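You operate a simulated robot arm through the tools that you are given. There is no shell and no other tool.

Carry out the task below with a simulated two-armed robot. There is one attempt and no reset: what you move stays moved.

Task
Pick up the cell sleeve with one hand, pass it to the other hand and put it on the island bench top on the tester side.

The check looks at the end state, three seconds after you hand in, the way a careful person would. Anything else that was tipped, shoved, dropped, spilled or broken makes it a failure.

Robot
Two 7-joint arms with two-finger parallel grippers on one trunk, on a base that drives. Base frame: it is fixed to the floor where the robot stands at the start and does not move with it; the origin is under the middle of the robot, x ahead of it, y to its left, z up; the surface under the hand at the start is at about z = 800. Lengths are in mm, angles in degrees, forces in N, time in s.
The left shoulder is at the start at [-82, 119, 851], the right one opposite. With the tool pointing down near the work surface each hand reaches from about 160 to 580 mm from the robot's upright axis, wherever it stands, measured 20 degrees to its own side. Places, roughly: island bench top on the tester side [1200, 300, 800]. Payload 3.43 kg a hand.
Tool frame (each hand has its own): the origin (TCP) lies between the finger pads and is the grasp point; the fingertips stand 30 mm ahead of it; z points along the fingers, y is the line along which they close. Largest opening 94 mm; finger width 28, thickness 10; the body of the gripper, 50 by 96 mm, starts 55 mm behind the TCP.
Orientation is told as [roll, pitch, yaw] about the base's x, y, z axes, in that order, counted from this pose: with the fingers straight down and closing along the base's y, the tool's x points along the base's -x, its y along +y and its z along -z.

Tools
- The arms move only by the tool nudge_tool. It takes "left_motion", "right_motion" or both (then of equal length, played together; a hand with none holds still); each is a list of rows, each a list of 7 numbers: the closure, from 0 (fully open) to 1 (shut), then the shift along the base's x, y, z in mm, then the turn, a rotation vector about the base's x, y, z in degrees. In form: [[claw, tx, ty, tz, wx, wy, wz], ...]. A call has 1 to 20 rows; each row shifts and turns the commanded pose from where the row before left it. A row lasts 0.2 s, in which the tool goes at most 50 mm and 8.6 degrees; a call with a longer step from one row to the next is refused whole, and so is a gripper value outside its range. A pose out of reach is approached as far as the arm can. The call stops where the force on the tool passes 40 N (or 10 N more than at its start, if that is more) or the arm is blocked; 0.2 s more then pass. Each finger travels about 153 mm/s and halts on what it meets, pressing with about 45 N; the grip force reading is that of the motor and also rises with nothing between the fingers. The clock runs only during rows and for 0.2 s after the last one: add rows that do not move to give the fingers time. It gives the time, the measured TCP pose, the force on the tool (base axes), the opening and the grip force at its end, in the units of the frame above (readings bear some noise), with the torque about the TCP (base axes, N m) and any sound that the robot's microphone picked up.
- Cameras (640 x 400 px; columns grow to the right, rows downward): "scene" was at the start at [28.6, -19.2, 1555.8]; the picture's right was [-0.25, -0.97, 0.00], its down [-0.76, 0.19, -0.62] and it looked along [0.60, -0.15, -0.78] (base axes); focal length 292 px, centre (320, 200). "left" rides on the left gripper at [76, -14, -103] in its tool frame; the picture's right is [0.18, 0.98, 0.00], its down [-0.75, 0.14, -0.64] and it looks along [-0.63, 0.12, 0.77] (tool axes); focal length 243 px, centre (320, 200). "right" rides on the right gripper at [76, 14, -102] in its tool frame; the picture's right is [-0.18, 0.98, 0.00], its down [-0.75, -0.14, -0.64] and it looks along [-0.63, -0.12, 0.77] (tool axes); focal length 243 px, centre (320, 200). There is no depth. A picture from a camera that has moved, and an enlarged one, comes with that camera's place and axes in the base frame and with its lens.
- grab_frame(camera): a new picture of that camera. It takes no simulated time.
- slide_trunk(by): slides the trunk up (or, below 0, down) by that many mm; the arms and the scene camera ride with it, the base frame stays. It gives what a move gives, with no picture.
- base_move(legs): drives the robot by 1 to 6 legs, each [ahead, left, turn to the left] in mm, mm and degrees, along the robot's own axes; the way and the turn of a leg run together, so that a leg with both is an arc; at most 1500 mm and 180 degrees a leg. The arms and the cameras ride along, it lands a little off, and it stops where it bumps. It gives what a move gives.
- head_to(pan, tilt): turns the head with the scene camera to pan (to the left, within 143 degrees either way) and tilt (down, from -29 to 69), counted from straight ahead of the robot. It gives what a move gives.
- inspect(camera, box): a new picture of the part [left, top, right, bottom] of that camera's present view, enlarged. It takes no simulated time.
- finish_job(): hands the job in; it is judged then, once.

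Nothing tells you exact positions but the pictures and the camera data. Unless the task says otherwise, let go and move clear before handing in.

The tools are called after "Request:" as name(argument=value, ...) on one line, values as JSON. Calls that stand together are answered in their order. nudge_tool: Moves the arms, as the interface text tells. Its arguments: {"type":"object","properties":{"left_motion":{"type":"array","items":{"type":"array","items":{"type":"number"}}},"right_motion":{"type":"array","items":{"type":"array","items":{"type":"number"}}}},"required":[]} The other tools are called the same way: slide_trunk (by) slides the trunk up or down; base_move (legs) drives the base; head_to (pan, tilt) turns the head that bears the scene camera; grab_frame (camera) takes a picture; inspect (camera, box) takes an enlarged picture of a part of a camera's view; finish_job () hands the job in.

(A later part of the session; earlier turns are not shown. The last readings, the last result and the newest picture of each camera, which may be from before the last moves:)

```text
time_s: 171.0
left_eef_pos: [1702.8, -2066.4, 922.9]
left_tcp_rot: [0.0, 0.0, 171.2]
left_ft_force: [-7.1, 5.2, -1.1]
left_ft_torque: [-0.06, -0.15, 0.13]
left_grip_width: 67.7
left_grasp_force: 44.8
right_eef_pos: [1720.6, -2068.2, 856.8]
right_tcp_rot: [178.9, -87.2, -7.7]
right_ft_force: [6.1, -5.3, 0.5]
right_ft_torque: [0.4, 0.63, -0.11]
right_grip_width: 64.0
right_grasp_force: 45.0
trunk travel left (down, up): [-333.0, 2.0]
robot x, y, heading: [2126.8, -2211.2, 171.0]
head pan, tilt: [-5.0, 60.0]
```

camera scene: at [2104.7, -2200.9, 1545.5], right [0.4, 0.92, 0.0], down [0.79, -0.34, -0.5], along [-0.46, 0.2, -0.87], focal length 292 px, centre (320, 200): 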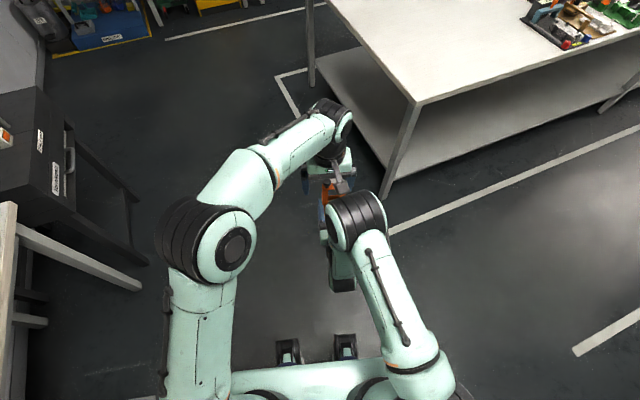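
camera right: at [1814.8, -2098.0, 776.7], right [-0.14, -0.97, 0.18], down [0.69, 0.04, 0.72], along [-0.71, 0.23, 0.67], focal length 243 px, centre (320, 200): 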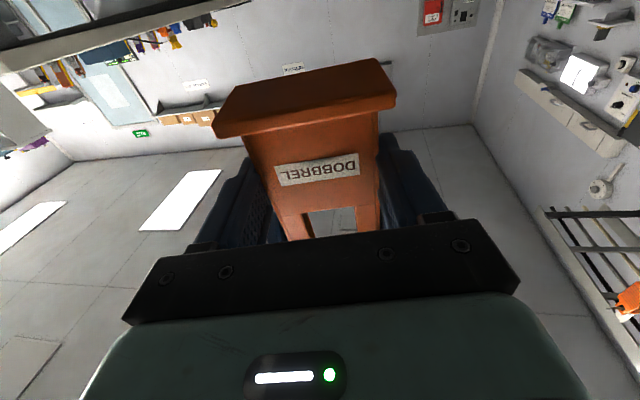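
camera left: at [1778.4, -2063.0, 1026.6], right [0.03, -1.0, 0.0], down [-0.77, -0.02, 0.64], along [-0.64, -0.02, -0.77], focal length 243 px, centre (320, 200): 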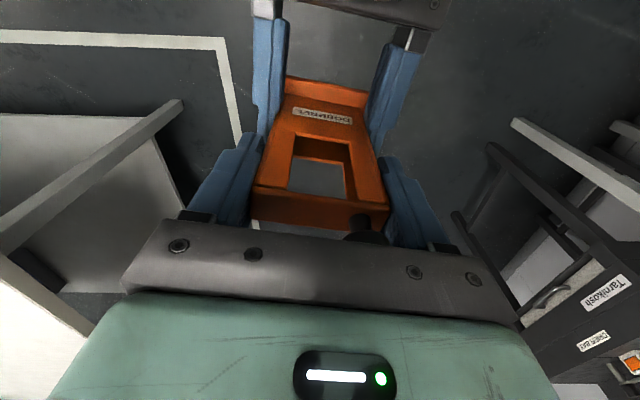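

Request:
nudge_tool(left_motion=[[1, -0.37, 0.27, 0, 0, 0, 0], [1, 0, 0, 0, 0, 0, 0]])

Request:
base_move(legs=[[0, 0, 9]])

Request:
base_move(legs=[[0, -300, 0]])

Request:
grab_frame(camera="left")

Request:
head_to(pan=-50, tilt=40)

Request:
grab_frame(camera="scene")

```text
time_s: 171.6
left_eef_pos: [1703.0, -2066.3, 923.1]
left_tcp_rot: [0.0, 0.1, 171.0]
left_ft_force: [-8.7, 4.3, -1.8]
left_ft_torque: [0.07, 0.25, -0.18]
left_grip_width: 67.6
left_grasp_force: 45.6
right_eef_pos: [1719.6, -2070.2, 858.0]
right_tcp_rot: [179.0, -87.3, -7.8]
right_ft_force: [8.6, -4.6, 1.2]
right_ft_torque: [0.22, 0.34, 0.25]
right_grip_width: 64.1
right_grasp_force: 45.0
trunk travel left (down, up): [-333.0, 2.0]
robot x, y, heading: [2123.0, -2212.9, 170.9]
head pan, tilt: [-5.0, 60.0]
```

```text
time_s: 172.7
left_eef_pos: [1685.5, -2133.2, 923.9]
left_tcp_rot: [0.0, 0.0, -180.0]
left_ft_force: [-9.9, 3.0, -1.2]
left_ft_torque: [0.06, 0.23, -0.09]
left_grip_width: 67.9
left_grasp_force: 44.9
right_eef_pos: [1702.5, -2131.7, 857.7]
right_tcp_rot: [179.3, -87.2, 0.7]
right_ft_force: [11.0, -3.2, 1.3]
right_ft_torque: [0.18, 0.51, 0.16]
right_grip_width: 63.9
right_grasp_force: 44.6
trunk travel left (down, up): [-333.0, 2.0]
robot x, y, heading: [2126.4, -2211.6, 180.0]
head pan, tilt: [-5.0, 60.0]
```

```text
time_s: 175.9
left_eef_pos: [1685.6, -1829.4, 925.0]
left_tcp_rot: [0.2, 0.0, 179.9]
left_ft_force: [-0.4, 0.8, -0.5]
left_ft_torque: [-0.11, 0.02, 0.02]
left_grip_width: 67.7
left_grasp_force: 45.3
right_eef_pos: [1702.0, -1828.6, 857.7]
right_tcp_rot: [179.1, -87.2, 0.9]
right_ft_force: [0.8, -0.8, -0.9]
right_ft_torque: [0.1, 0.05, -0.04]
right_grip_width: 63.8
right_grasp_force: 45.4
trunk travel left (down, up): [-333.0, 2.0]
robot x, y, heading: [2126.6, -1908.2, 179.8]
head pan, tilt: [-5.0, 60.0]
```

```text
taken
camera left: at [1760.2, -1814.6, 1026.5], right [0.18, -0.98, 0.0], down [-0.75, -0.14, 0.64], along [-0.63, -0.12, -0.77], focal length 243 px, centre (320, 200)
```

left: 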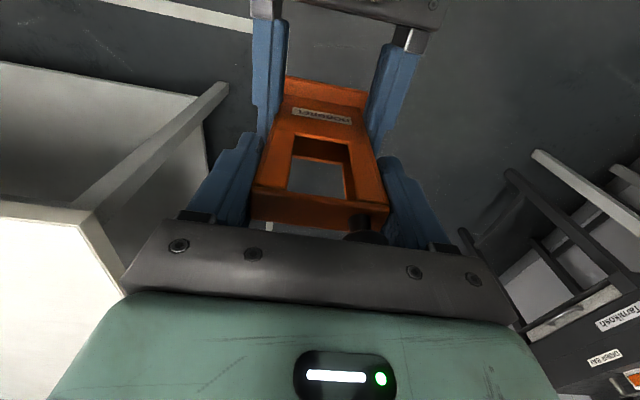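

```text
time_s: 177.0
left_eef_pos: [1684.6, -1829.6, 924.2]
left_tcp_rot: [0.1, 0.0, 180.0]
left_ft_force: [-0.5, 0.7, 1.0]
left_ft_torque: [-0.05, 0.0, 0.03]
left_grip_width: 67.9
left_grasp_force: 45.3
right_eef_pos: [1703.3, -1829.8, 858.2]
right_tcp_rot: [179.2, -87.2, 0.8]
right_ft_force: [-0.7, -0.7, -0.3]
right_ft_torque: [0.08, 0.04, 0.0]
right_grip_width: 63.8
right_grasp_force: 44.8
trunk travel left (down, up): [-333.0, 2.0]
robot x, y, heading: [2121.6, -1910.5, 180.0]
head pan, tilt: [-50.0, 40.0]
```

```text
taken
camera scene: at [2114.4, -1845.1, 1633.8], right [0.77, 0.64, 0.0], down [0.41, -0.49, -0.77], along [-0.49, 0.59, -0.64], focal length 292 px, centre (320, 200)
```

scene: 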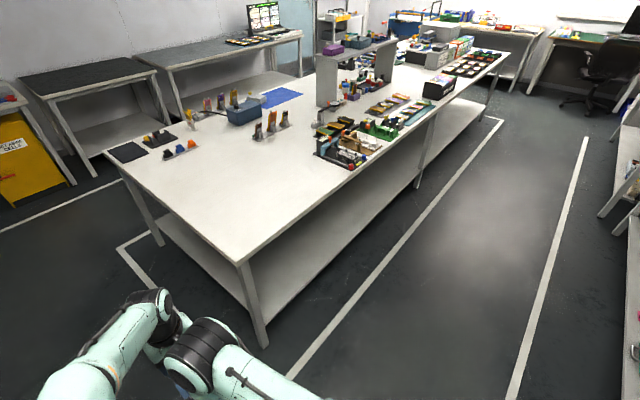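

The hold is steady and the stress has relaxed to zero. I'll continue strafing along the aisle in stages.

Request:
base_move(legs=[[0, -700, 0]])

Request:
grab_frame(camera="left")

Request:
base_move(legs=[[0, -800, 0]])

Request:
grab_frame(camera="left")

Request:
grab_frame(camera="scene")

```text
time_s: 183.6
left_eef_pos: [1684.3, -1129.2, 923.9]
left_tcp_rot: [0.2, 0.0, -179.9]
left_ft_force: [-0.9, 0.3, -0.9]
left_ft_torque: [-0.08, -0.03, 0.09]
left_grip_width: 68.2
left_grasp_force: 45.1
right_eef_pos: [1703.1, -1129.1, 857.4]
right_tcp_rot: [179.2, -87.1, 0.8]
right_ft_force: [0.4, -0.4, -0.3]
right_ft_torque: [0.08, 0.0, -0.09]
right_grip_width: 63.9
right_grasp_force: 45.0
trunk travel left (down, up): [-333.0, 2.0]
robot x, y, heading: [2124.9, -1209.2, 180.0]
head pan, tilt: [-50.0, 40.0]
```

```text
taken
camera left: at [1760.6, -1114.6, 1026.5], right [0.18, -0.98, 0.0], down [-0.75, -0.14, 0.64], along [-0.63, -0.12, -0.77], focal length 243 px, centre (320, 200)
```

left: 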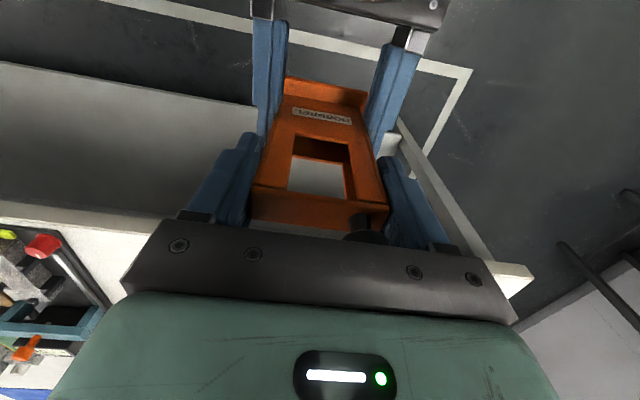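

```text
time_s: 191.1
left_eef_pos: [1687.0, -324.6, 923.8]
left_tcp_rot: [0.0, 0.1, 179.9]
left_ft_force: [-1.5, 3.3, -0.3]
left_ft_torque: [0.06, 0.0, 0.16]
left_grip_width: 67.7
left_grasp_force: 45.2
right_eef_pos: [1705.1, -323.8, 857.6]
right_tcp_rot: [179.1, -87.2, 0.8]
right_ft_force: [2.0, -3.8, 0.2]
right_ft_torque: [0.2, 0.14, -0.14]
right_grip_width: 64.0
right_grasp_force: 44.8
trunk travel left (down, up): [-333.0, 2.0]
robot x, y, heading: [2126.3, -407.5, 179.8]
head pan, tilt: [-50.0, 40.0]
```

```text
taken
camera left: at [1761.9, -310.0, 1026.6], right [0.18, -0.98, 0.0], down [-0.75, -0.14, 0.64], along [-0.63, -0.12, -0.77], focal length 243 px, centre (320, 200)
```

left: 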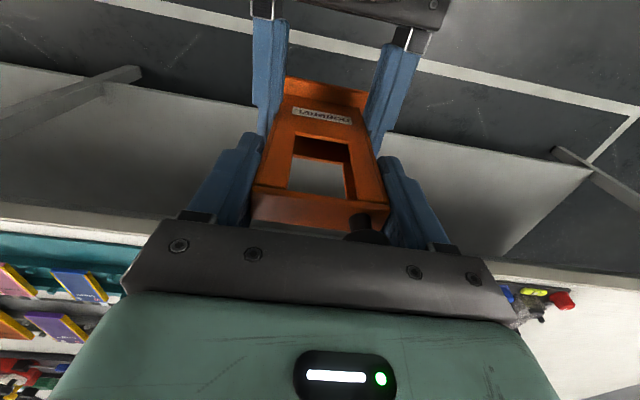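

```text
taken
camera scene: at [2116.1, -340.9, 1633.8], right [0.77, 0.64, 0.0], down [0.41, -0.49, -0.77], along [-0.49, 0.59, -0.64], focal length 292 px, centre (320, 200)
```

scene: 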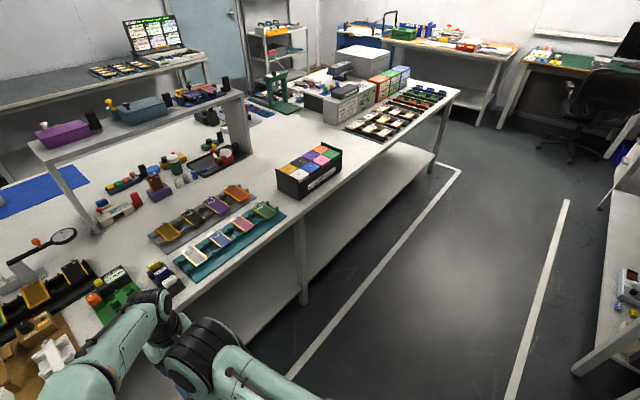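

The far-side bench is in clear view, with open bench space beside the black card box. I'll zoom in to choose the spot.

Request:
inspect(camera="scene", box=[180, 100, 380, 225])

```text
3.20 times, centred on (280, 162) of scene
camera zoom: at [2116.1, -340.9, 1633.8], right [0.77, 0.64, 0.0], down [0.41, -0.49, -0.77], along [-0.49, 0.59, -0.64], focal length 935 px, centre (448, 320)
```

zoom: 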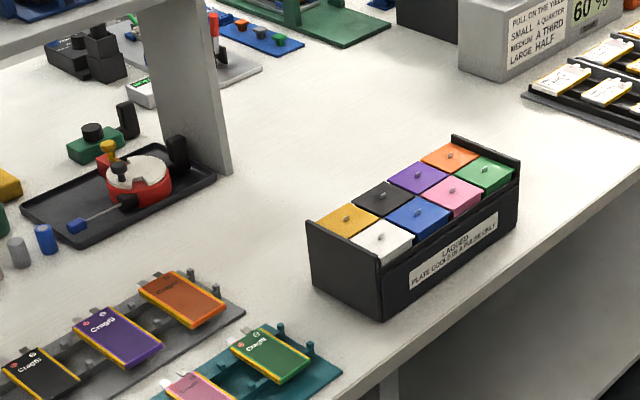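

I'll place the sleeve at about [1222, 380], with 74 mm to the rack and 46 mm to the black box (x≥1287, top z≈915). I'll strafe on to y≈460 with the double hold.

Request:
base_move(legs=[[0, -865, 0]])

Request:
grab_frame(camera="left")

Request:
head_to(pan=0, tilt=45)

Request:
grab_frame(camera="scene")

```text
time_s: 199.0
left_eef_pos: [1691.7, 543.4, 924.0]
left_tcp_rot: [0.1, 0.0, 179.5]
left_ft_force: [-7.5, 1.5, -1.3]
left_ft_torque: [0.08, 0.14, 0.18]
left_grip_width: 67.7
left_grasp_force: 44.7
right_eef_pos: [1709.7, 542.4, 857.4]
right_tcp_rot: [178.9, -87.3, 0.5]
right_ft_force: [6.5, -2.8, 1.3]
right_ft_torque: [0.12, 0.33, -0.11]
right_grip_width: 63.6
right_grasp_force: 44.8
trunk travel left (down, up): [-333.0, 2.0]
robot x, y, heading: [2131.6, 458.0, 179.4]
head pan, tilt: [-50.0, 40.0]
```

```text
taken
camera left: at [1767.9, 557.5, 1026.6], right [0.18, -0.98, 0.0], down [-0.76, -0.13, 0.64], along [-0.63, -0.11, -0.77], focal length 243 px, centre (320, 200)
```

left: 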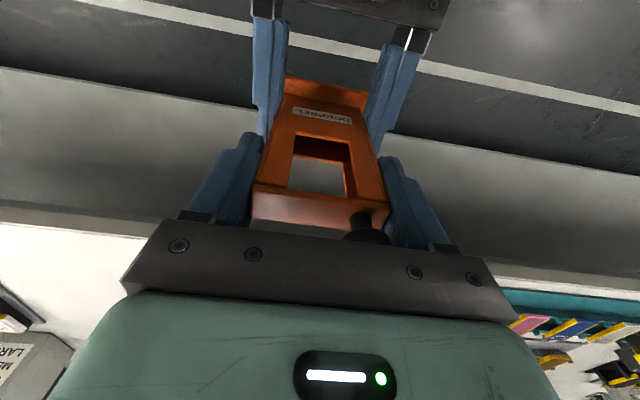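

```text
time_s: 200.2
left_eef_pos: [1694.0, 544.4, 924.8]
left_tcp_rot: [0.0, 0.0, 179.5]
left_ft_force: [-1.0, 0.6, -0.7]
left_ft_torque: [0.05, -0.04, 0.12]
left_grip_width: 67.7
left_grasp_force: 44.7
right_eef_pos: [1711.0, 542.5, 856.7]
right_tcp_rot: [178.9, -87.2, 0.6]
right_ft_force: [0.8, -1.0, -0.4]
right_ft_torque: [0.02, 0.13, -0.13]
right_grip_width: 64.0
right_grasp_force: 44.8
trunk travel left (down, up): [-333.0, 2.0]
robot x, y, heading: [2133.2, 460.6, 179.5]
head pan, tilt: [0.0, 45.0]
```

```text
taken
camera scene: at [2094.6, 459.2, 1626.6], right [0.01, 1.0, 0.0], down [0.71, -0.01, -0.71], along [-0.71, 0.01, -0.71], focal length 292 px, centre (320, 200)
```

scene: 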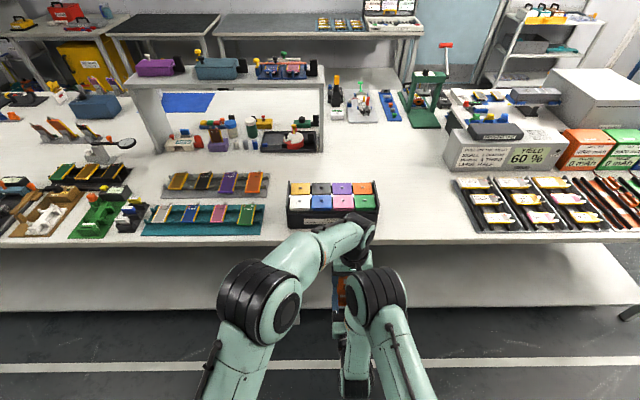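

I have a clear overview: the robot is at [2132, 460] facing the bench. Now I'll raise both hands together in steps so that the sleeve clears the box (z 915) before moving in.

Request:
nudge_tool(left_motion=[[1, 0, 0, 10, 0, 0, 0], [1, 0, 0, 15, 0, 0, 0], [1, 0, 0, 15, 0, 0, 0], [1, 0, 0, 0, 0, 0, 0]], right_motion=[[1, 0, 0, 10, 0, 0, 0], [1, 0, 0, 15, 0, 0, 0], [1, 0, 0, 15, 0, 0, 0], [1, 0, 0, 0, 0, 0, 0]])

Request:
nudge_tool(left_motion=[[1, 0, 0, 10, 0, 0, 0], [1, 0, 0, 15, 0, 0, 0], [1, 0, 0, 15, 0, 0, 0], [1, 0, 0, 0, 0, 0, 0]], right_motion=[[1, 0, 0, 10, 0, 0, 0], [1, 0, 0, 15, 0, 0, 0], [1, 0, 0, 15, 0, 0, 0], [1, 0, 0, 0, 0, 0, 0]])

Request:
grab_frame(camera="left")

Request:
grab_frame(camera="scene")

```text
time_s: 201.2
left_eef_pos: [1692.2, 543.2, 963.5]
left_tcp_rot: [-0.2, -0.1, 179.5]
left_ft_force: [-8.0, 5.8, 3.5]
left_ft_torque: [-0.05, -0.05, 0.24]
left_grip_width: 67.5
left_grasp_force: 44.8
right_eef_pos: [1709.7, 543.1, 897.2]
right_tcp_rot: [178.3, -87.3, 1.2]
right_ft_force: [7.8, -5.8, -5.7]
right_ft_torque: [0.42, 0.49, -0.11]
right_grip_width: 64.0
right_grasp_force: 44.6
trunk travel left (down, up): [-333.0, 2.0]
robot x, y, heading: [2131.6, 458.0, 179.4]
head pan, tilt: [0.0, 45.0]
```

```text
time_s: 202.2
left_eef_pos: [1691.8, 543.5, 1004.2]
left_tcp_rot: [0.0, 0.1, 179.5]
left_ft_force: [-2.3, 2.7, 9.2]
left_ft_torque: [0.43, 0.54, -0.25]
left_grip_width: 67.9
left_grasp_force: 44.8
right_eef_pos: [1708.9, 543.4, 937.7]
right_tcp_rot: [179.5, -87.4, -0.1]
right_ft_force: [1.3, -2.2, -11.2]
right_ft_torque: [-0.22, -0.59, 0.25]
right_grip_width: 64.1
right_grasp_force: 45.6
trunk travel left (down, up): [-333.0, 2.0]
robot x, y, heading: [2128.2, 458.7, 179.5]
head pan, tilt: [0.0, 45.0]
```

```text
taken
camera left: at [1767.0, 557.6, 1106.2], right [0.17, -0.98, 0.0], down [-0.76, -0.13, 0.64], along [-0.63, -0.11, -0.77], focal length 243 px, centre (320, 200)
```

left: 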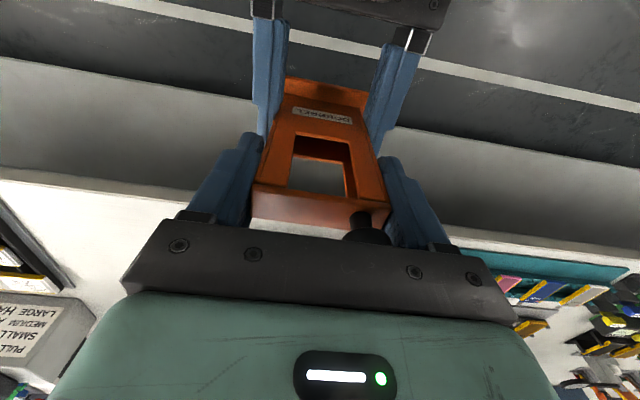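

```text
taken
camera scene: at [2094.5, 459.1, 1626.5], right [0.01, 1.0, 0.0], down [0.71, -0.01, -0.71], along [-0.71, 0.01, -0.71], focal length 292 px, centre (320, 200)
```

scene: 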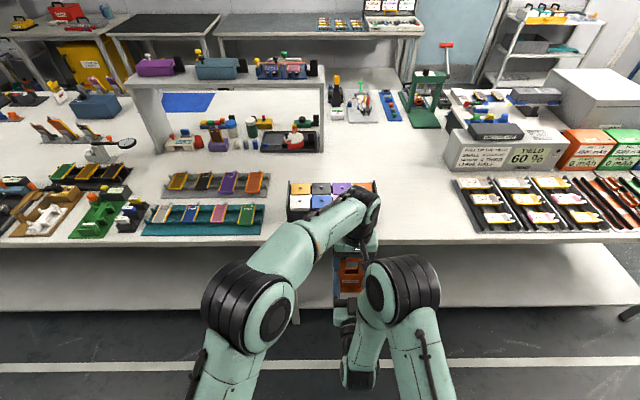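

Still holding well with modest internal force. I'll raise another 50 mm to clear the box with margin.

Request:
nudge_tool(left_motion=[[1, 0, 0, 10, 0, 0, 0], [1, 0, 0, 15, 0, 0, 0], [1, 0, 0, 15, 0, 0, 0], [1, 0, 0, 10, 0, 0, 0], [1, 0, 0, 0, 0, 0, 0]], right_motion=[[1, 0, 0, 10, 0, 0, 0], [1, 0, 0, 15, 0, 0, 0], [1, 0, 0, 15, 0, 0, 0], [1, 0, 0, 10, 0, 0, 0], [1, 0, 0, 0, 0, 0, 0]])

Request:
grab_frame(camera="left")

Request:
grab_frame(camera="right")

```text
time_s: 203.4
left_eef_pos: [1693.0, 542.9, 1053.3]
left_tcp_rot: [-0.1, 0.2, 179.4]
left_ft_force: [1.8, 7.1, 12.7]
left_ft_torque: [0.08, 0.05, 0.4]
left_grip_width: 68.0
left_grasp_force: 45.4
right_eef_pos: [1711.3, 544.0, 987.8]
right_tcp_rot: [179.3, -87.2, 0.2]
right_ft_force: [-1.7, -7.7, -12.9]
right_ft_torque: [0.42, -0.4, -0.27]
right_grip_width: 63.6
right_grasp_force: 45.1
trunk travel left (down, up): [-333.0, 2.0]
robot x, y, heading: [2132.6, 455.6, 179.4]
head pan, tilt: [0.0, 45.0]
```

```text
taken
camera left: at [1767.9, 557.3, 1156.9], right [0.17, -0.98, 0.0], down [-0.76, -0.13, 0.64], along [-0.63, -0.11, -0.77], focal length 243 px, centre (320, 200)
```

left: 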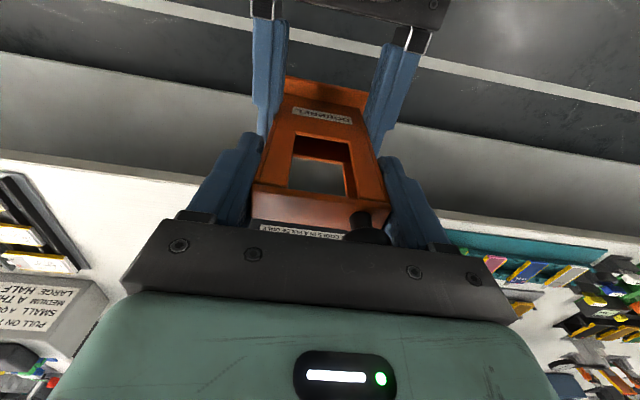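

```text
taken
camera right: at [1808.9, 528.5, 907.2], right [0.0, -0.98, 0.18], down [0.68, 0.14, 0.72], along [-0.74, 0.13, 0.67], focal length 243 px, centre (320, 200)
```

right: 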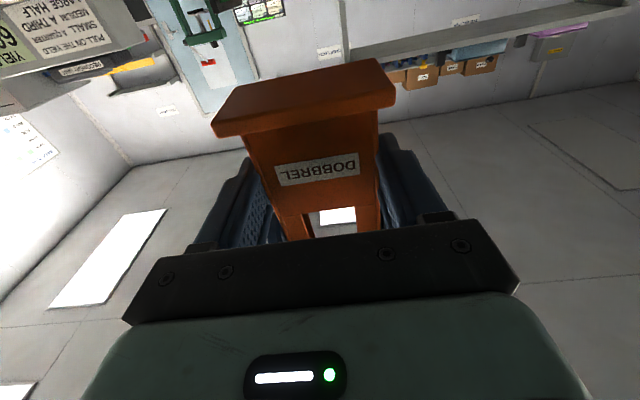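

The sleeve bottom is now at about z=940. Before going over the bench, I'll relieve the stress between the hands and release the right hand here, over the open aisle, to verify that the left hold is solid.

Request:
nudge_tool(left_motion=[[1, 0, 0.3, 0.55, 0, 0, 0], [1, 0, 0, 0, 0, 0, 0]])

Request:
nudge_tool(left_motion=[[1, 0, 0, 0, 0, 0, 0], [1, 0, 0, 0, 0, 0, 0], [1, 0, 0, 0, 0, 0, 0], [1, 0, 0, 0, 0, 0, 0]], right_motion=[[0.6, 0, 0, 0, 0, 0, 0], [0.3, 0, 0, 0, 0, 0, 0], [0, 0, 0, 0, 0, 0, 0], [0, 0, 0, 0, 0, 0, 0]])

Request:
grab_frame(camera="left")

Request:
grab_frame(camera="right")

```text
time_s: 204.0
left_eef_pos: [1692.4, 544.1, 1054.2]
left_tcp_rot: [0.0, 0.1, 179.4]
left_ft_force: [3.3, 6.7, 8.5]
left_ft_torque: [0.22, 0.25, 0.08]
left_grip_width: 68.0
left_grasp_force: 45.5
right_eef_pos: [1709.8, 544.0, 988.9]
right_tcp_rot: [178.5, -87.2, 1.0]
right_ft_force: [-3.8, -6.2, -9.7]
right_ft_torque: [0.16, -0.59, 0.01]
right_grip_width: 63.9
right_grasp_force: 44.8
trunk travel left (down, up): [-333.0, 2.0]
robot x, y, heading: [2130.8, 460.0, 179.2]
head pan, tilt: [0.0, 45.0]
```

```text
time_s: 205.0
left_eef_pos: [1692.3, 543.6, 1053.1]
left_tcp_rot: [0.1, 0.0, 179.5]
left_ft_force: [-0.4, -0.4, -0.1]
left_ft_torque: [-0.02, 0.02, -0.02]
left_grip_width: 67.5
left_grasp_force: 45.0
right_eef_pos: [1710.5, 543.8, 988.8]
right_tcp_rot: [179.0, -87.2, 0.4]
right_ft_force: [-0.6, 0.3, -0.5]
right_ft_torque: [0.0, -0.01, 0.01]
right_grip_width: 94.1
right_grasp_force: 0.0
trunk travel left (down, up): [-333.0, 2.0]
robot x, y, heading: [2128.6, 461.4, 179.1]
head pan, tilt: [0.0, 45.0]
```

```text
taken
camera left: at [1767.5, 557.1, 1157.1], right [0.18, -0.98, 0.0], down [-0.76, -0.13, 0.64], along [-0.63, -0.11, -0.77], focal length 243 px, centre (320, 200)
```

left: 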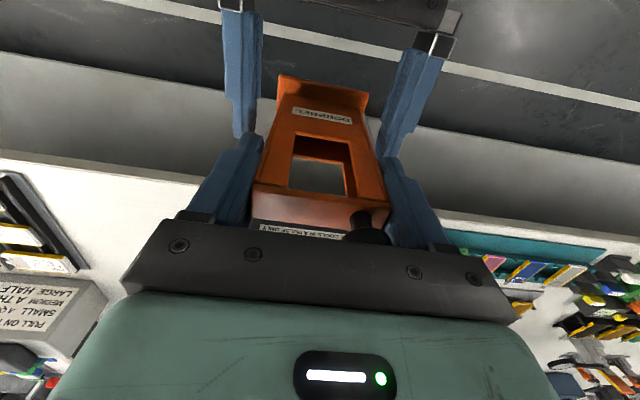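

```text
taken
camera right: at [1808.6, 528.8, 907.4], right [0.0, -0.98, 0.18], down [0.68, 0.14, 0.72], along [-0.73, 0.13, 0.67], focal length 243 px, centre (320, 200)
```

right: 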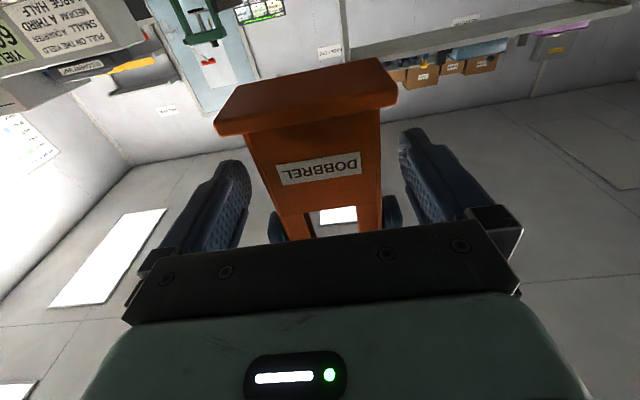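

The left hand holds the sleeve alone with zero drift. I'll retract the right hand back and out to the right side, folding it down again.

Request:
nudge_tool(right_motion=[[0, 15, 0, 0, 0, 0, 0], [0, 25, 0, 0, 0, 0, 0], [0, 20, 5, 0, 0, 0, 0], [0, 5, 40, 0, 0, 0, 0], [0, 0, 40, 0, 0, 0, 0], [0, 0, 40, 0, 0, 0, 0], [0, 0, 40, 0, 0, 0, 0], [0, 0, 0, 0, 0, 0, 0]])

Request:
grab_frame(camera="left")

Request:
grab_frame(camera="scene")

```text
time_s: 206.8
left_eef_pos: [1692.8, 542.4, 1054.8]
left_tcp_rot: [0.1, 0.2, 179.6]
left_ft_force: [0.6, 0.2, -0.8]
left_ft_torque: [-0.01, -0.02, 0.02]
left_grip_width: 68.1
left_grasp_force: 44.6
right_eef_pos: [1728.5, 691.4, 964.3]
right_tcp_rot: [-179.6, -87.2, -1.0]
right_ft_force: [-0.4, 0.4, 0.7]
right_ft_torque: [-0.01, -0.01, 0.0]
right_grip_width: 94.1
right_grasp_force: 0.1
right hand out of reach, approached as far as the arm can: row 2, 3, 4, 5
trunk travel left (down, up): [-333.0, 2.0]
robot x, y, heading: [2129.7, 455.0, 179.1]
head pan, tilt: [0.0, 45.0]
```

```text
taken
camera left: at [1767.4, 556.5, 1157.2], right [0.18, -0.98, 0.0], down [-0.76, -0.13, 0.64], along [-0.63, -0.11, -0.77], focal length 243 px, centre (320, 200)
```

left: 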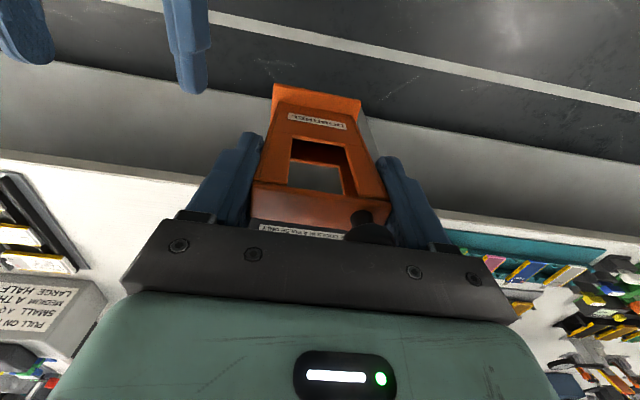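

```text
taken
camera scene: at [2094.4, 458.3, 1626.6], right [0.01, 1.0, 0.0], down [0.71, -0.01, -0.71], along [-0.71, 0.01, -0.71], focal length 292 px, centre (320, 200)
```

scene: 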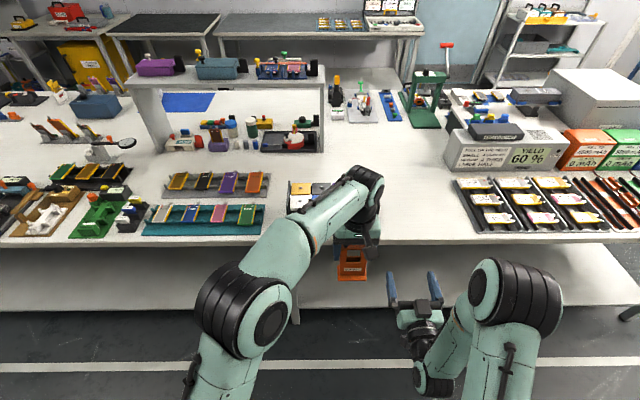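

The right hand is clear, but it slid sideways earlier than planned, and the sleeve seems to have tilted slightly in the left grip. I'll take a close look.

Request:
inspect(camera="left", box=[220, 60, 420, 260])

Request:
inspect(camera="scene", box=[300, 160, 420, 310])

Request:
grab_frame(camera="right")

```text
2.00 times, centred on (320, 160) of left
camera zoom: at [1767.4, 556.5, 1157.2], right [0.18, -0.98, 0.0], down [-0.76, -0.13, 0.64], along [-0.63, -0.11, -0.77], focal length 485 px, centre (320, 280)
```

zoom: 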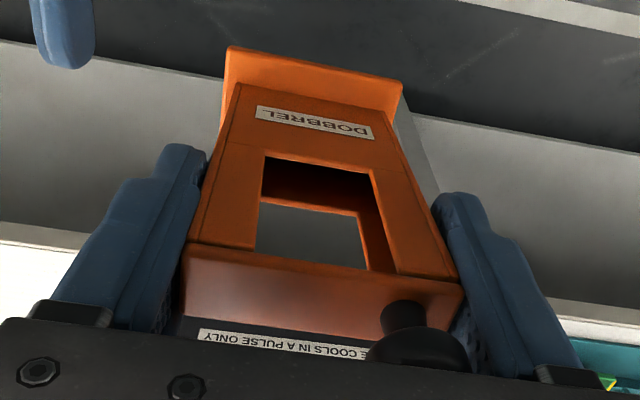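

```text
2.67 times, centred on (360, 235) of scene
camera zoom: at [2094.4, 458.3, 1626.6], right [0.01, 1.0, 0.0], down [0.71, -0.01, -0.71], along [-0.71, 0.01, -0.71], focal length 779 px, centre (213, 107)
```

zoom: 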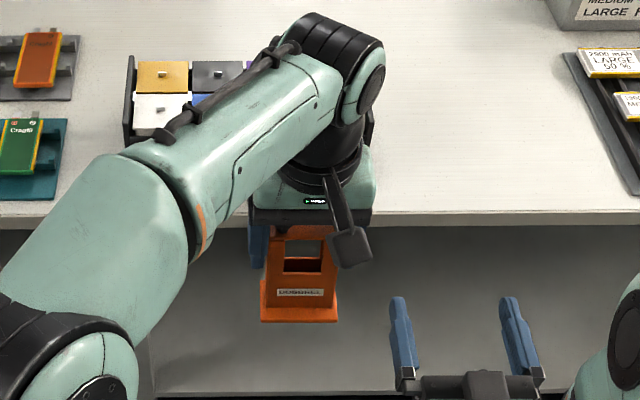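

```text
taken
camera right: at [1826.9, 675.5, 884.2], right [0.0, -0.98, 0.18], down [0.68, 0.13, 0.72], along [-0.73, 0.13, 0.67], focal length 243 px, centre (320, 200)
```

right: 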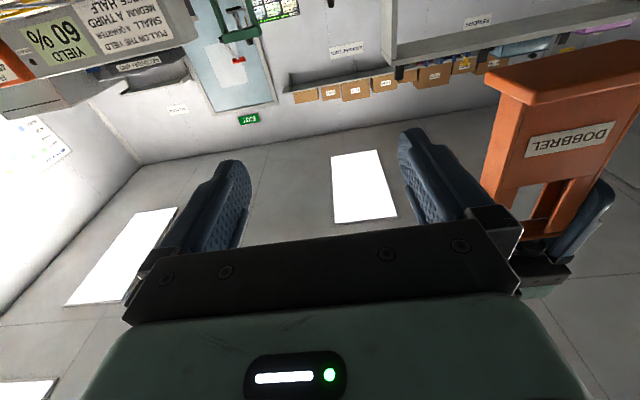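

The sleeve is still gripped, only rolled by about 3°. The open bench area right of the black box (x 1300–1450, y 700–1030) is completely free and needs no long reach or passing over other things, so I'll place it there at about [1330, 840]. First I'll fold the right hand away.

Request:
nudge_tool(right_motion=[[0, 0, 15, 10, -0.1, -8.5, 0], [0, 5, 10, 12, -0.1, -8.5, 0], [0, 8, 5, 12, -0.1, -8.5, 0], [0, 8, 5, 12, -0.1, -8.5, 0], [0, 8, 5, 12, -0.1, -8.5, 0], [0, 8, 5, 12, -0.1, -8.5, 0], [0, 8, 5, 12, -0.1, -8.5, 0], [0, 8, 5, 12, -0.1, -8.5, 0], [0, 8, 5, 12, -0.1, -8.5, 0], [0, 8, 5, 10, -0.1, -8.5, 0], [0, 0, 0, 0, 0, 0, 0]])

Request:
grab_frame(camera="left")

Request:
grab_frame(camera="scene")

```text
time_s: 209.2
left_eef_pos: [1691.3, 543.4, 1054.9]
left_tcp_rot: [0.2, 0.0, 179.6]
left_ft_force: [-0.3, 0.2, 0.3]
left_ft_torque: [-0.03, -0.01, 0.01]
left_grip_width: 68.0
left_grasp_force: 44.8
right_eef_pos: [1788.4, 764.6, 1080.4]
right_tcp_rot: [-0.1, -11.4, 178.7]
right_ft_force: [0.4, 1.1, -0.2]
right_ft_torque: [-0.01, 0.03, 0.02]
right_grip_width: 94.1
right_grasp_force: 0.0
right hand out of reach, approached as far as the arm can: row 1, 2, 6
trunk travel left (down, up): [-333.0, 2.0]
robot x, y, heading: [2130.2, 459.3, 179.6]
head pan, tilt: [0.0, 45.0]
```

```text
taken
camera left: at [1767.3, 557.5, 1157.2], right [0.18, -0.98, 0.0], down [-0.76, -0.13, 0.64], along [-0.63, -0.11, -0.77], focal length 243 px, centre (320, 200)
```

left: 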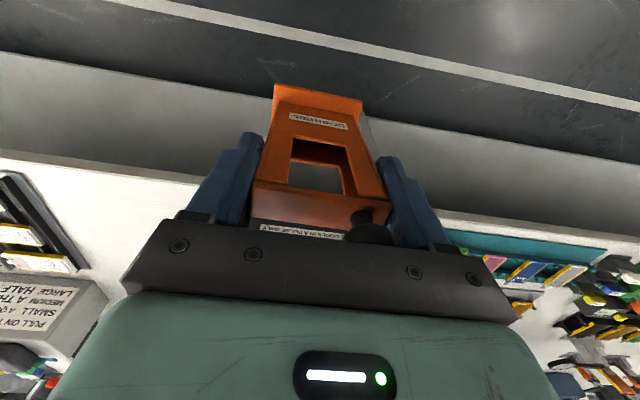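

```text
taken
camera scene: at [2094.4, 459.4, 1626.6], right [0.01, 1.0, 0.0], down [0.71, -0.01, -0.71], along [-0.71, 0.01, -0.71], focal length 292 px, centre (320, 200)
```

scene: 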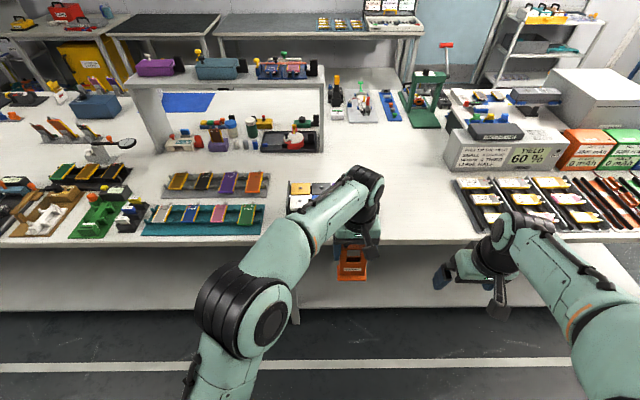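

The sleeve is steady in the left hand. I'll strafe right toward y≈755 in two short legs, checking each time.

Request:
base_move(legs=[[0, -150, 0]])

Request:
grab_frame(camera="left")

Request:
base_move(legs=[[0, -145, 0]])

Request:
grab_frame(camera="left")

Request:
grab_frame(camera="scene")

```text
time_s: 211.2
left_eef_pos: [1693.0, 697.3, 1055.5]
left_tcp_rot: [0.0, 0.0, 179.5]
left_ft_force: [0.0, 0.6, -0.5]
left_ft_torque: [-0.03, -0.02, 0.01]
left_grip_width: 68.2
left_grasp_force: 44.6
right_eef_pos: [1790.0, 918.1, 1080.6]
right_tcp_rot: [-0.2, -11.2, 178.8]
right_ft_force: [-0.4, -0.1, 0.3]
right_ft_torque: [-0.01, -0.02, 0.01]
right_grip_width: 94.1
right_grasp_force: 0.1
trunk travel left (down, up): [-333.0, 2.0]
robot x, y, heading: [2133.0, 615.1, 179.3]
head pan, tilt: [0.0, 45.0]
```

```text
taken
camera left: at [1769.0, 710.8, 1157.3], right [0.18, -0.98, 0.0], down [-0.76, -0.13, 0.64], along [-0.63, -0.11, -0.77], focal length 243 px, centre (320, 200)
```

left: 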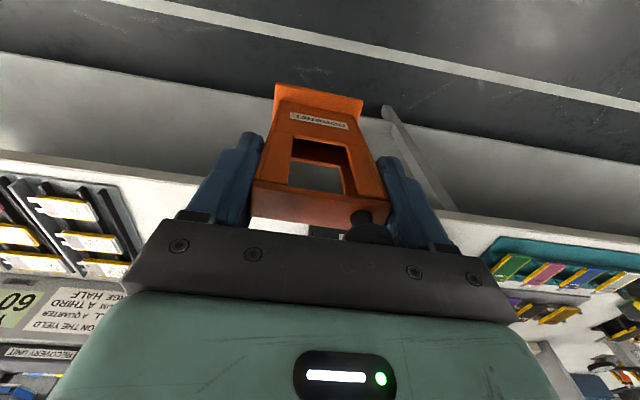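

```text
time_s: 213.1
left_eef_pos: [1695.5, 842.2, 1054.6]
left_tcp_rot: [0.1, -0.1, 179.5]
left_ft_force: [0.5, -0.2, -0.9]
left_ft_torque: [0.0, 0.0, -0.02]
left_grip_width: 68.2
left_grasp_force: 44.8
right_eef_pos: [1791.1, 1063.1, 1080.7]
right_tcp_rot: [-0.1, -11.4, 178.7]
right_ft_force: [-0.1, -0.5, 0.1]
right_ft_torque: [0.0, -0.04, 0.01]
right_grip_width: 93.9
right_grasp_force: 0.0
trunk travel left (down, up): [-333.0, 2.0]
robot x, y, heading: [2134.3, 759.6, 179.3]
head pan, tilt: [0.0, 45.0]
```

```text
taken
camera left: at [1770.3, 856.2, 1157.3], right [0.18, -0.98, 0.0], down [-0.76, -0.13, 0.64], along [-0.63, -0.11, -0.77], focal length 243 px, centre (320, 200)
```

left: 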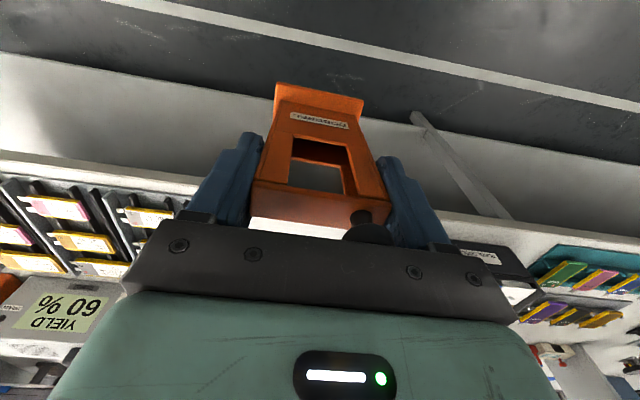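

```text
taken
camera scene: at [2097.5, 758.2, 1626.6], right [0.01, 1.0, 0.0], down [0.71, -0.01, -0.71], along [-0.71, 0.01, -0.71], focal length 292 px, centre (320, 200)
```

scene: 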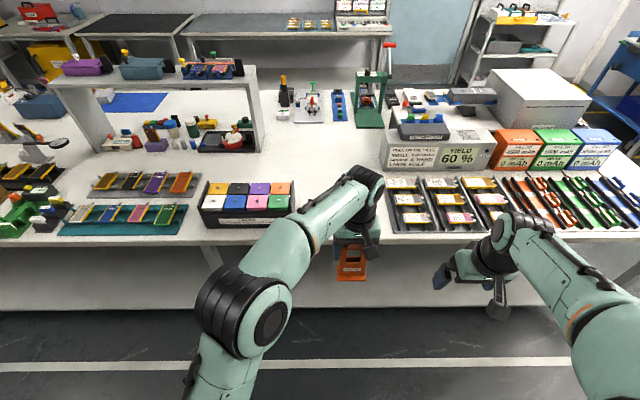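

The clear spot lies straight ahead, between the black box (y≤686) and the tray (y≥1019). I'll drive forward in two legs so the sleeve comes to x≈1330 above it.

Request:
base_move(legs=[[190, 0, 0]])

Request:
grab_frame(camera="left")

Request:
base_move(legs=[[172, 0, 0]])

Request:
grab_frame(camera="left")

Request:
grab_frame(camera="scene")

```text
time_s: 214.7
left_eef_pos: [1509.3, 844.2, 1053.5]
left_tcp_rot: [-0.1, 0.0, 179.5]
left_ft_force: [1.1, 0.0, -1.1]
left_ft_torque: [0.0, -0.02, -0.01]
left_grip_width: 68.1
left_grasp_force: 45.3
right_eef_pos: [1606.1, 1063.8, 1080.7]
right_tcp_rot: [-0.3, -11.4, 178.8]
right_ft_force: [0.2, -0.4, -0.5]
right_ft_torque: [0.0, 0.02, -0.01]
right_grip_width: 93.8
right_grasp_force: 0.1
trunk travel left (down, up): [-333.0, 2.0]
robot x, y, heading: [1951.8, 761.8, 179.5]
head pan, tilt: [0.0, 45.0]
```

```text
taken
camera left: at [1585.0, 857.6, 1157.0], right [0.18, -0.98, 0.0], down [-0.76, -0.13, 0.64], along [-0.63, -0.11, -0.77], focal length 243 px, centre (320, 200)
```

left: 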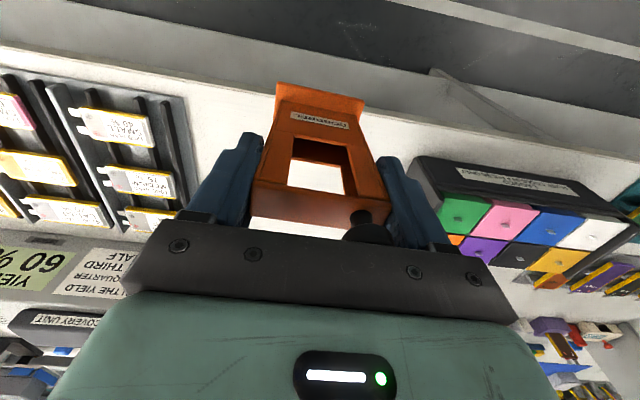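

```text
time_s: 216.2
left_eef_pos: [1338.5, 845.3, 1053.5]
left_tcp_rot: [0.0, 0.0, 179.6]
left_ft_force: [-0.6, 0.0, -1.3]
left_ft_torque: [-0.03, 0.01, 0.01]
left_grip_width: 67.9
left_grasp_force: 44.8
right_eef_pos: [1433.5, 1066.7, 1079.3]
right_tcp_rot: [-0.2, -11.3, 178.6]
right_ft_force: [0.3, -0.6, -0.6]
right_ft_torque: [-0.01, 0.03, 0.0]
right_grip_width: 93.9
right_grasp_force: 0.1
trunk travel left (down, up): [-333.0, 2.0]
robot x, y, heading: [1776.2, 763.3, 179.4]
head pan, tilt: [0.0, 45.0]
```

```text
taken
camera left: at [1413.6, 859.6, 1157.1], right [0.18, -0.98, 0.0], down [-0.76, -0.13, 0.64], along [-0.63, -0.11, -0.77], focal length 243 px, centre (320, 200)
```

left: 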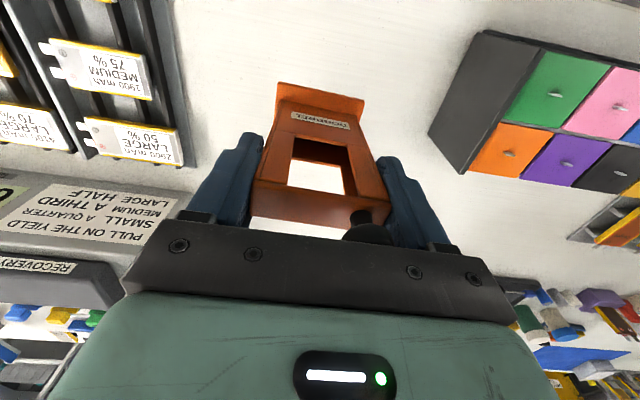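

```text
taken
camera scene: at [1740.4, 761.4, 1626.3], right [0.01, 1.0, 0.0], down [0.71, -0.01, -0.71], along [-0.71, 0.01, -0.71], focal length 292 px, centre (320, 200)
```

scene: 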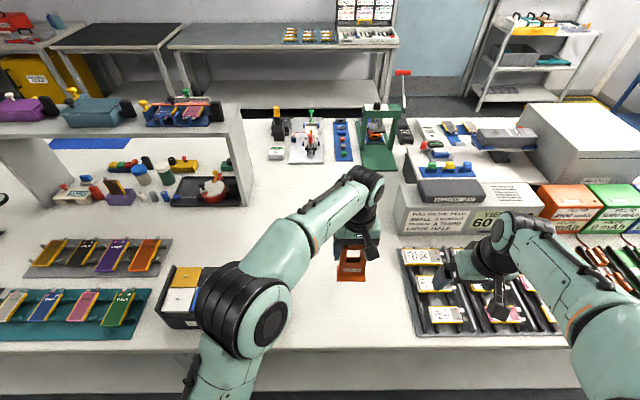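

The sleeve is right over the clear patch at [1338, 845]. I'll lower it to about 12 mm above the bench.

Request:
nudge_tool(left_motion=[[1, 0, 0, -15, 0, 0, 0], [1, 0, 0, -25, 0, 0, 0], [1, 0, 0, -25, 0, 0, 0], [1, 0, 0, -25, 0, 0, 0], [1, 0, 0, -20, 0, 0, 0], [1, 0, 0, -10, 0, 0, 0], [1, 0, 0, -6, 0, 0, 0], [1, 0, 0, 0, 0, 0, 0]])

Request:
grab_frame(camera="left")

Request:
inspect(camera="scene", box=[290, 160, 430, 310])

Request:
grab_frame(camera="scene")

```text
time_s: 217.9
left_eef_pos: [1337.1, 846.5, 927.9]
left_tcp_rot: [0.0, 0.0, 179.4]
left_ft_force: [-0.4, 0.0, 0.6]
left_ft_torque: [0.02, 0.0, 0.0]
left_grip_width: 67.7
left_grasp_force: 44.8
right_eef_pos: [1431.9, 1066.2, 1080.0]
right_tcp_rot: [-0.2, -11.4, 178.7]
right_ft_force: [0.5, 0.4, 0.4]
right_ft_torque: [-0.02, -0.01, 0.0]
right_grip_width: 94.2
right_grasp_force: 0.0
trunk travel left (down, up): [-333.0, 2.0]
robot x, y, heading: [1778.7, 760.2, 179.5]
head pan, tilt: [0.0, 45.0]
```

```text
taken
camera left: at [1412.7, 860.1, 1031.1], right [0.18, -0.98, 0.0], down [-0.76, -0.13, 0.64], along [-0.63, -0.11, -0.77], focal length 243 px, centre (320, 200)
```

left: 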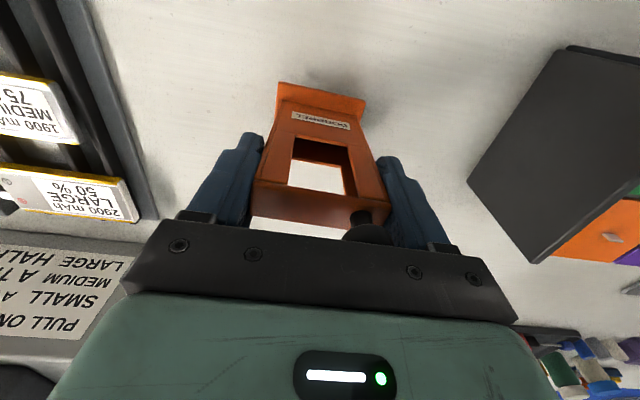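

```text
2.67 times, centred on (360, 235) of scene
camera zoom: at [1739.8, 761.4, 1626.6], right [0.01, 1.0, 0.0], down [0.71, -0.01, -0.71], along [-0.71, 0.01, -0.71], focal length 779 px, centre (213, 107)
```

zoom: 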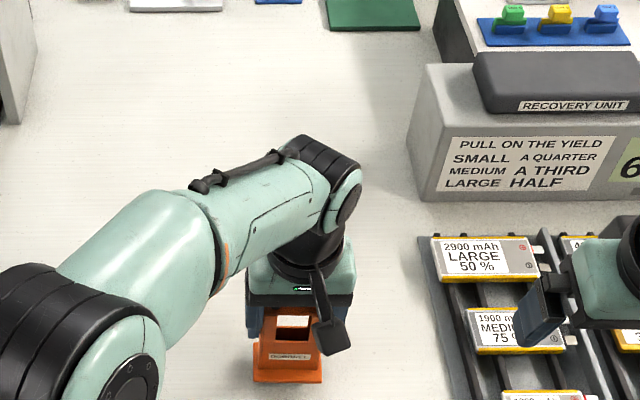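

```text
taken
camera scene: at [1739.8, 761.4, 1626.6], right [0.01, 1.0, 0.0], down [0.71, -0.01, -0.71], along [-0.71, 0.01, -0.71], focal length 292 px, centre (320, 200)
```

scene: 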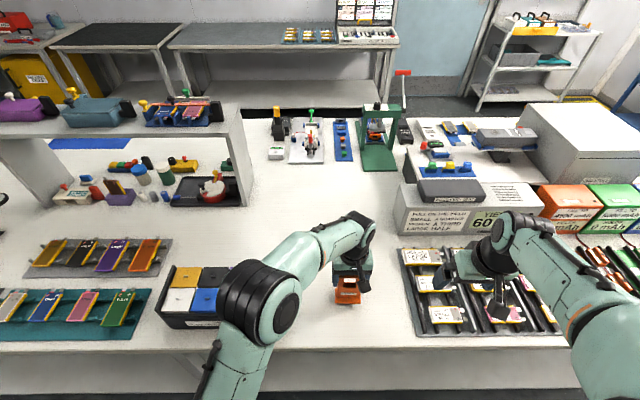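

It's hovering about 15 mm above the bench, over an empty patch. I'll step down gently, watching the force.

Request:
nudge_tool(left_motion=[[1, 0, 0, -4, 0, 0, 0], [1, 0, 0, -4, 0, 0, 0], [1, 0, 0, 0, 0, 0, 0]])

Request:
nudge_tool(left_motion=[[1, 0, 0, -2, 0, 0, 0], [1, 0, 0, 0, 0, 0, 0]])

Request:
inspect(camera="left", box=[220, 60, 420, 260])

```text
time_s: 218.8
left_eef_pos: [1336.9, 846.6, 921.8]
left_tcp_rot: [0.0, 0.0, 179.5]
left_ft_force: [-0.3, 0.0, -0.7]
left_ft_torque: [0.0, 0.03, 0.01]
left_grip_width: 67.6
left_grasp_force: 44.7
right_eef_pos: [1434.1, 1065.1, 1081.3]
right_tcp_rot: [-0.3, -11.3, 178.7]
right_ft_force: [-0.1, 0.7, 0.3]
right_ft_torque: [-0.01, -0.03, 0.01]
right_grip_width: 94.0
right_grasp_force: 0.1
trunk travel left (down, up): [-333.0, 2.0]
robot x, y, heading: [1776.3, 762.4, 179.3]
head pan, tilt: [0.0, 45.0]
```

```text
time_s: 219.3
left_eef_pos: [1338.3, 845.4, 918.9]
left_tcp_rot: [0.0, 0.0, 179.5]
left_ft_force: [1.2, -0.2, -1.4]
left_ft_torque: [-0.03, 0.01, -0.02]
left_grip_width: 67.3
left_grasp_force: 45.3
right_eef_pos: [1433.2, 1065.7, 1080.2]
right_tcp_rot: [-0.2, -11.3, 178.7]
right_ft_force: [0.2, -0.4, -0.6]
right_ft_torque: [0.02, 0.0, 0.0]
right_grip_width: 94.1
right_grasp_force: 0.1
trunk travel left (down, up): [-333.0, 2.0]
robot x, y, heading: [1779.9, 763.4, 179.3]
head pan, tilt: [0.0, 45.0]
```

```text
2.00 times, centred on (320, 160) of left
camera zoom: at [1413.2, 860.1, 1022.1], right [0.18, -0.98, 0.0], down [-0.76, -0.13, 0.64], along [-0.63, -0.11, -0.77], focal length 485 px, centre (320, 280)
```

zoom: 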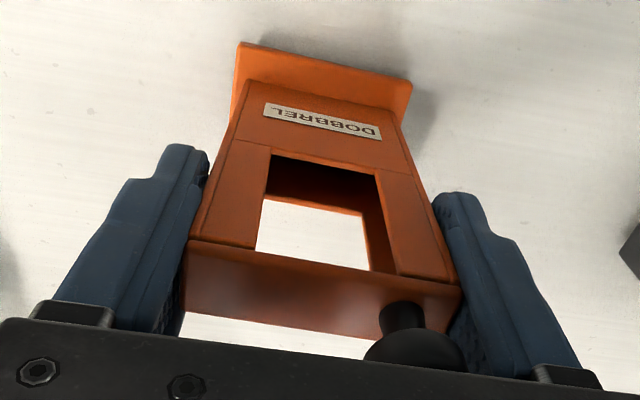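

Request:
nudge_tool(left_motion=[[1, 0, 0, -2, 0, 0, 0], [1, 0, 0, 0, 0, 0, 0]])

Request:
nudge_tool(left_motion=[[1, 0, 0, -2, 0, 0, 0], [1, 0, 0, 0, 0, 0, 0]])

Request:
inspect(camera="left", box=[220, 60, 420, 260])

```text
time_s: 219.9
left_eef_pos: [1338.3, 846.3, 917.1]
left_tcp_rot: [0.1, 0.1, 179.5]
left_ft_force: [-0.5, -1.0, -1.2]
left_ft_torque: [0.01, -0.03, 0.0]
left_grip_width: 67.5
left_grasp_force: 45.0
right_eef_pos: [1433.2, 1065.9, 1080.3]
right_tcp_rot: [-0.2, -11.3, 178.7]
right_ft_force: [-0.2, 0.1, 0.5]
right_ft_torque: [0.0, -0.03, -0.01]
right_grip_width: 94.1
right_grasp_force: 0.1
trunk travel left (down, up): [-333.0, 2.0]
robot x, y, heading: [1779.2, 760.5, 179.3]
head pan, tilt: [0.0, 45.0]
```

```text
time_s: 220.6
left_eef_pos: [1336.9, 846.6, 914.8]
left_tcp_rot: [0.0, 0.0, 179.5]
left_ft_force: [0.3, -0.3, -1.0]
left_ft_torque: [0.02, 0.0, 0.0]
left_grip_width: 67.3
left_grasp_force: 44.3
right_eef_pos: [1434.7, 1064.8, 1080.6]
right_tcp_rot: [-0.2, -11.3, 178.7]
right_ft_force: [0.6, -0.4, -0.2]
right_ft_torque: [0.05, 0.01, 0.0]
right_grip_width: 94.0
right_grasp_force: 0.0
trunk travel left (down, up): [-333.0, 2.0]
robot x, y, heading: [1776.6, 759.1, 179.8]
head pan, tilt: [0.0, 45.0]
```

```text
2.00 times, centred on (320, 160) of left
camera zoom: at [1412.5, 860.1, 1017.5], right [0.18, -0.98, 0.0], down [-0.76, -0.13, 0.64], along [-0.63, -0.11, -0.77], focal length 485 px, centre (320, 280)
```

zoom: 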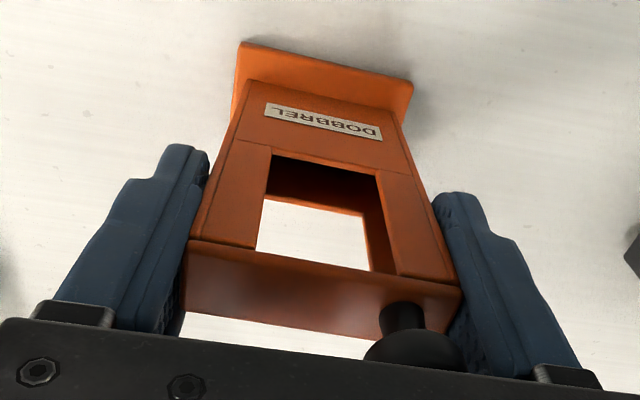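

Request:
nudge_tool(left_motion=[[1, 0, 0, -2, 0, 0, 0], [1, 0, 0, 0, 0, 0, 0]])

Request:
nudge_tool(left_motion=[[1, 0, 0, -1.5, 0, 0, 0], [1, 0, 0, 0, 0, 0, 0]])

```text
time_s: 221.2
left_eef_pos: [1336.4, 846.5, 914.4]
left_tcp_rot: [-0.1, 0.0, 179.4]
left_ft_force: [0.8, 0.0, 5.8]
left_ft_torque: [-0.04, -0.18, 0.06]
left_grip_width: 67.5
left_grasp_force: 44.6
right_eef_pos: [1435.1, 1066.6, 1081.4]
right_tcp_rot: [-0.2, -11.5, 178.6]
right_ft_force: [-0.3, 0.2, -0.5]
right_ft_torque: [-0.01, 0.0, 0.01]
right_grip_width: 94.0
right_grasp_force: 0.1
trunk travel left (down, up): [-333.0, 2.0]
robot x, y, heading: [1777.6, 762.3, 179.5]
head pan, tilt: [0.0, 45.0]
```

```text
time_s: 221.8
left_eef_pos: [1337.5, 846.0, 913.6]
left_tcp_rot: [-0.1, -0.2, 179.4]
left_ft_force: [0.4, 1.1, 19.4]
left_ft_torque: [-0.11, -0.41, 0.06]
left_grip_width: 67.5
left_grasp_force: 44.7
right_eef_pos: [1435.9, 1064.9, 1081.1]
right_tcp_rot: [-0.2, -11.4, 178.8]
right_ft_force: [-0.4, 0.4, 0.3]
right_ft_torque: [0.05, 0.0, -0.06]
right_grip_width: 94.0
right_grasp_force: 0.0
trunk travel left (down, up): [-333.0, 2.0]
robot x, y, heading: [1780.2, 759.6, 179.6]
head pan, tilt: [0.0, 45.0]
```

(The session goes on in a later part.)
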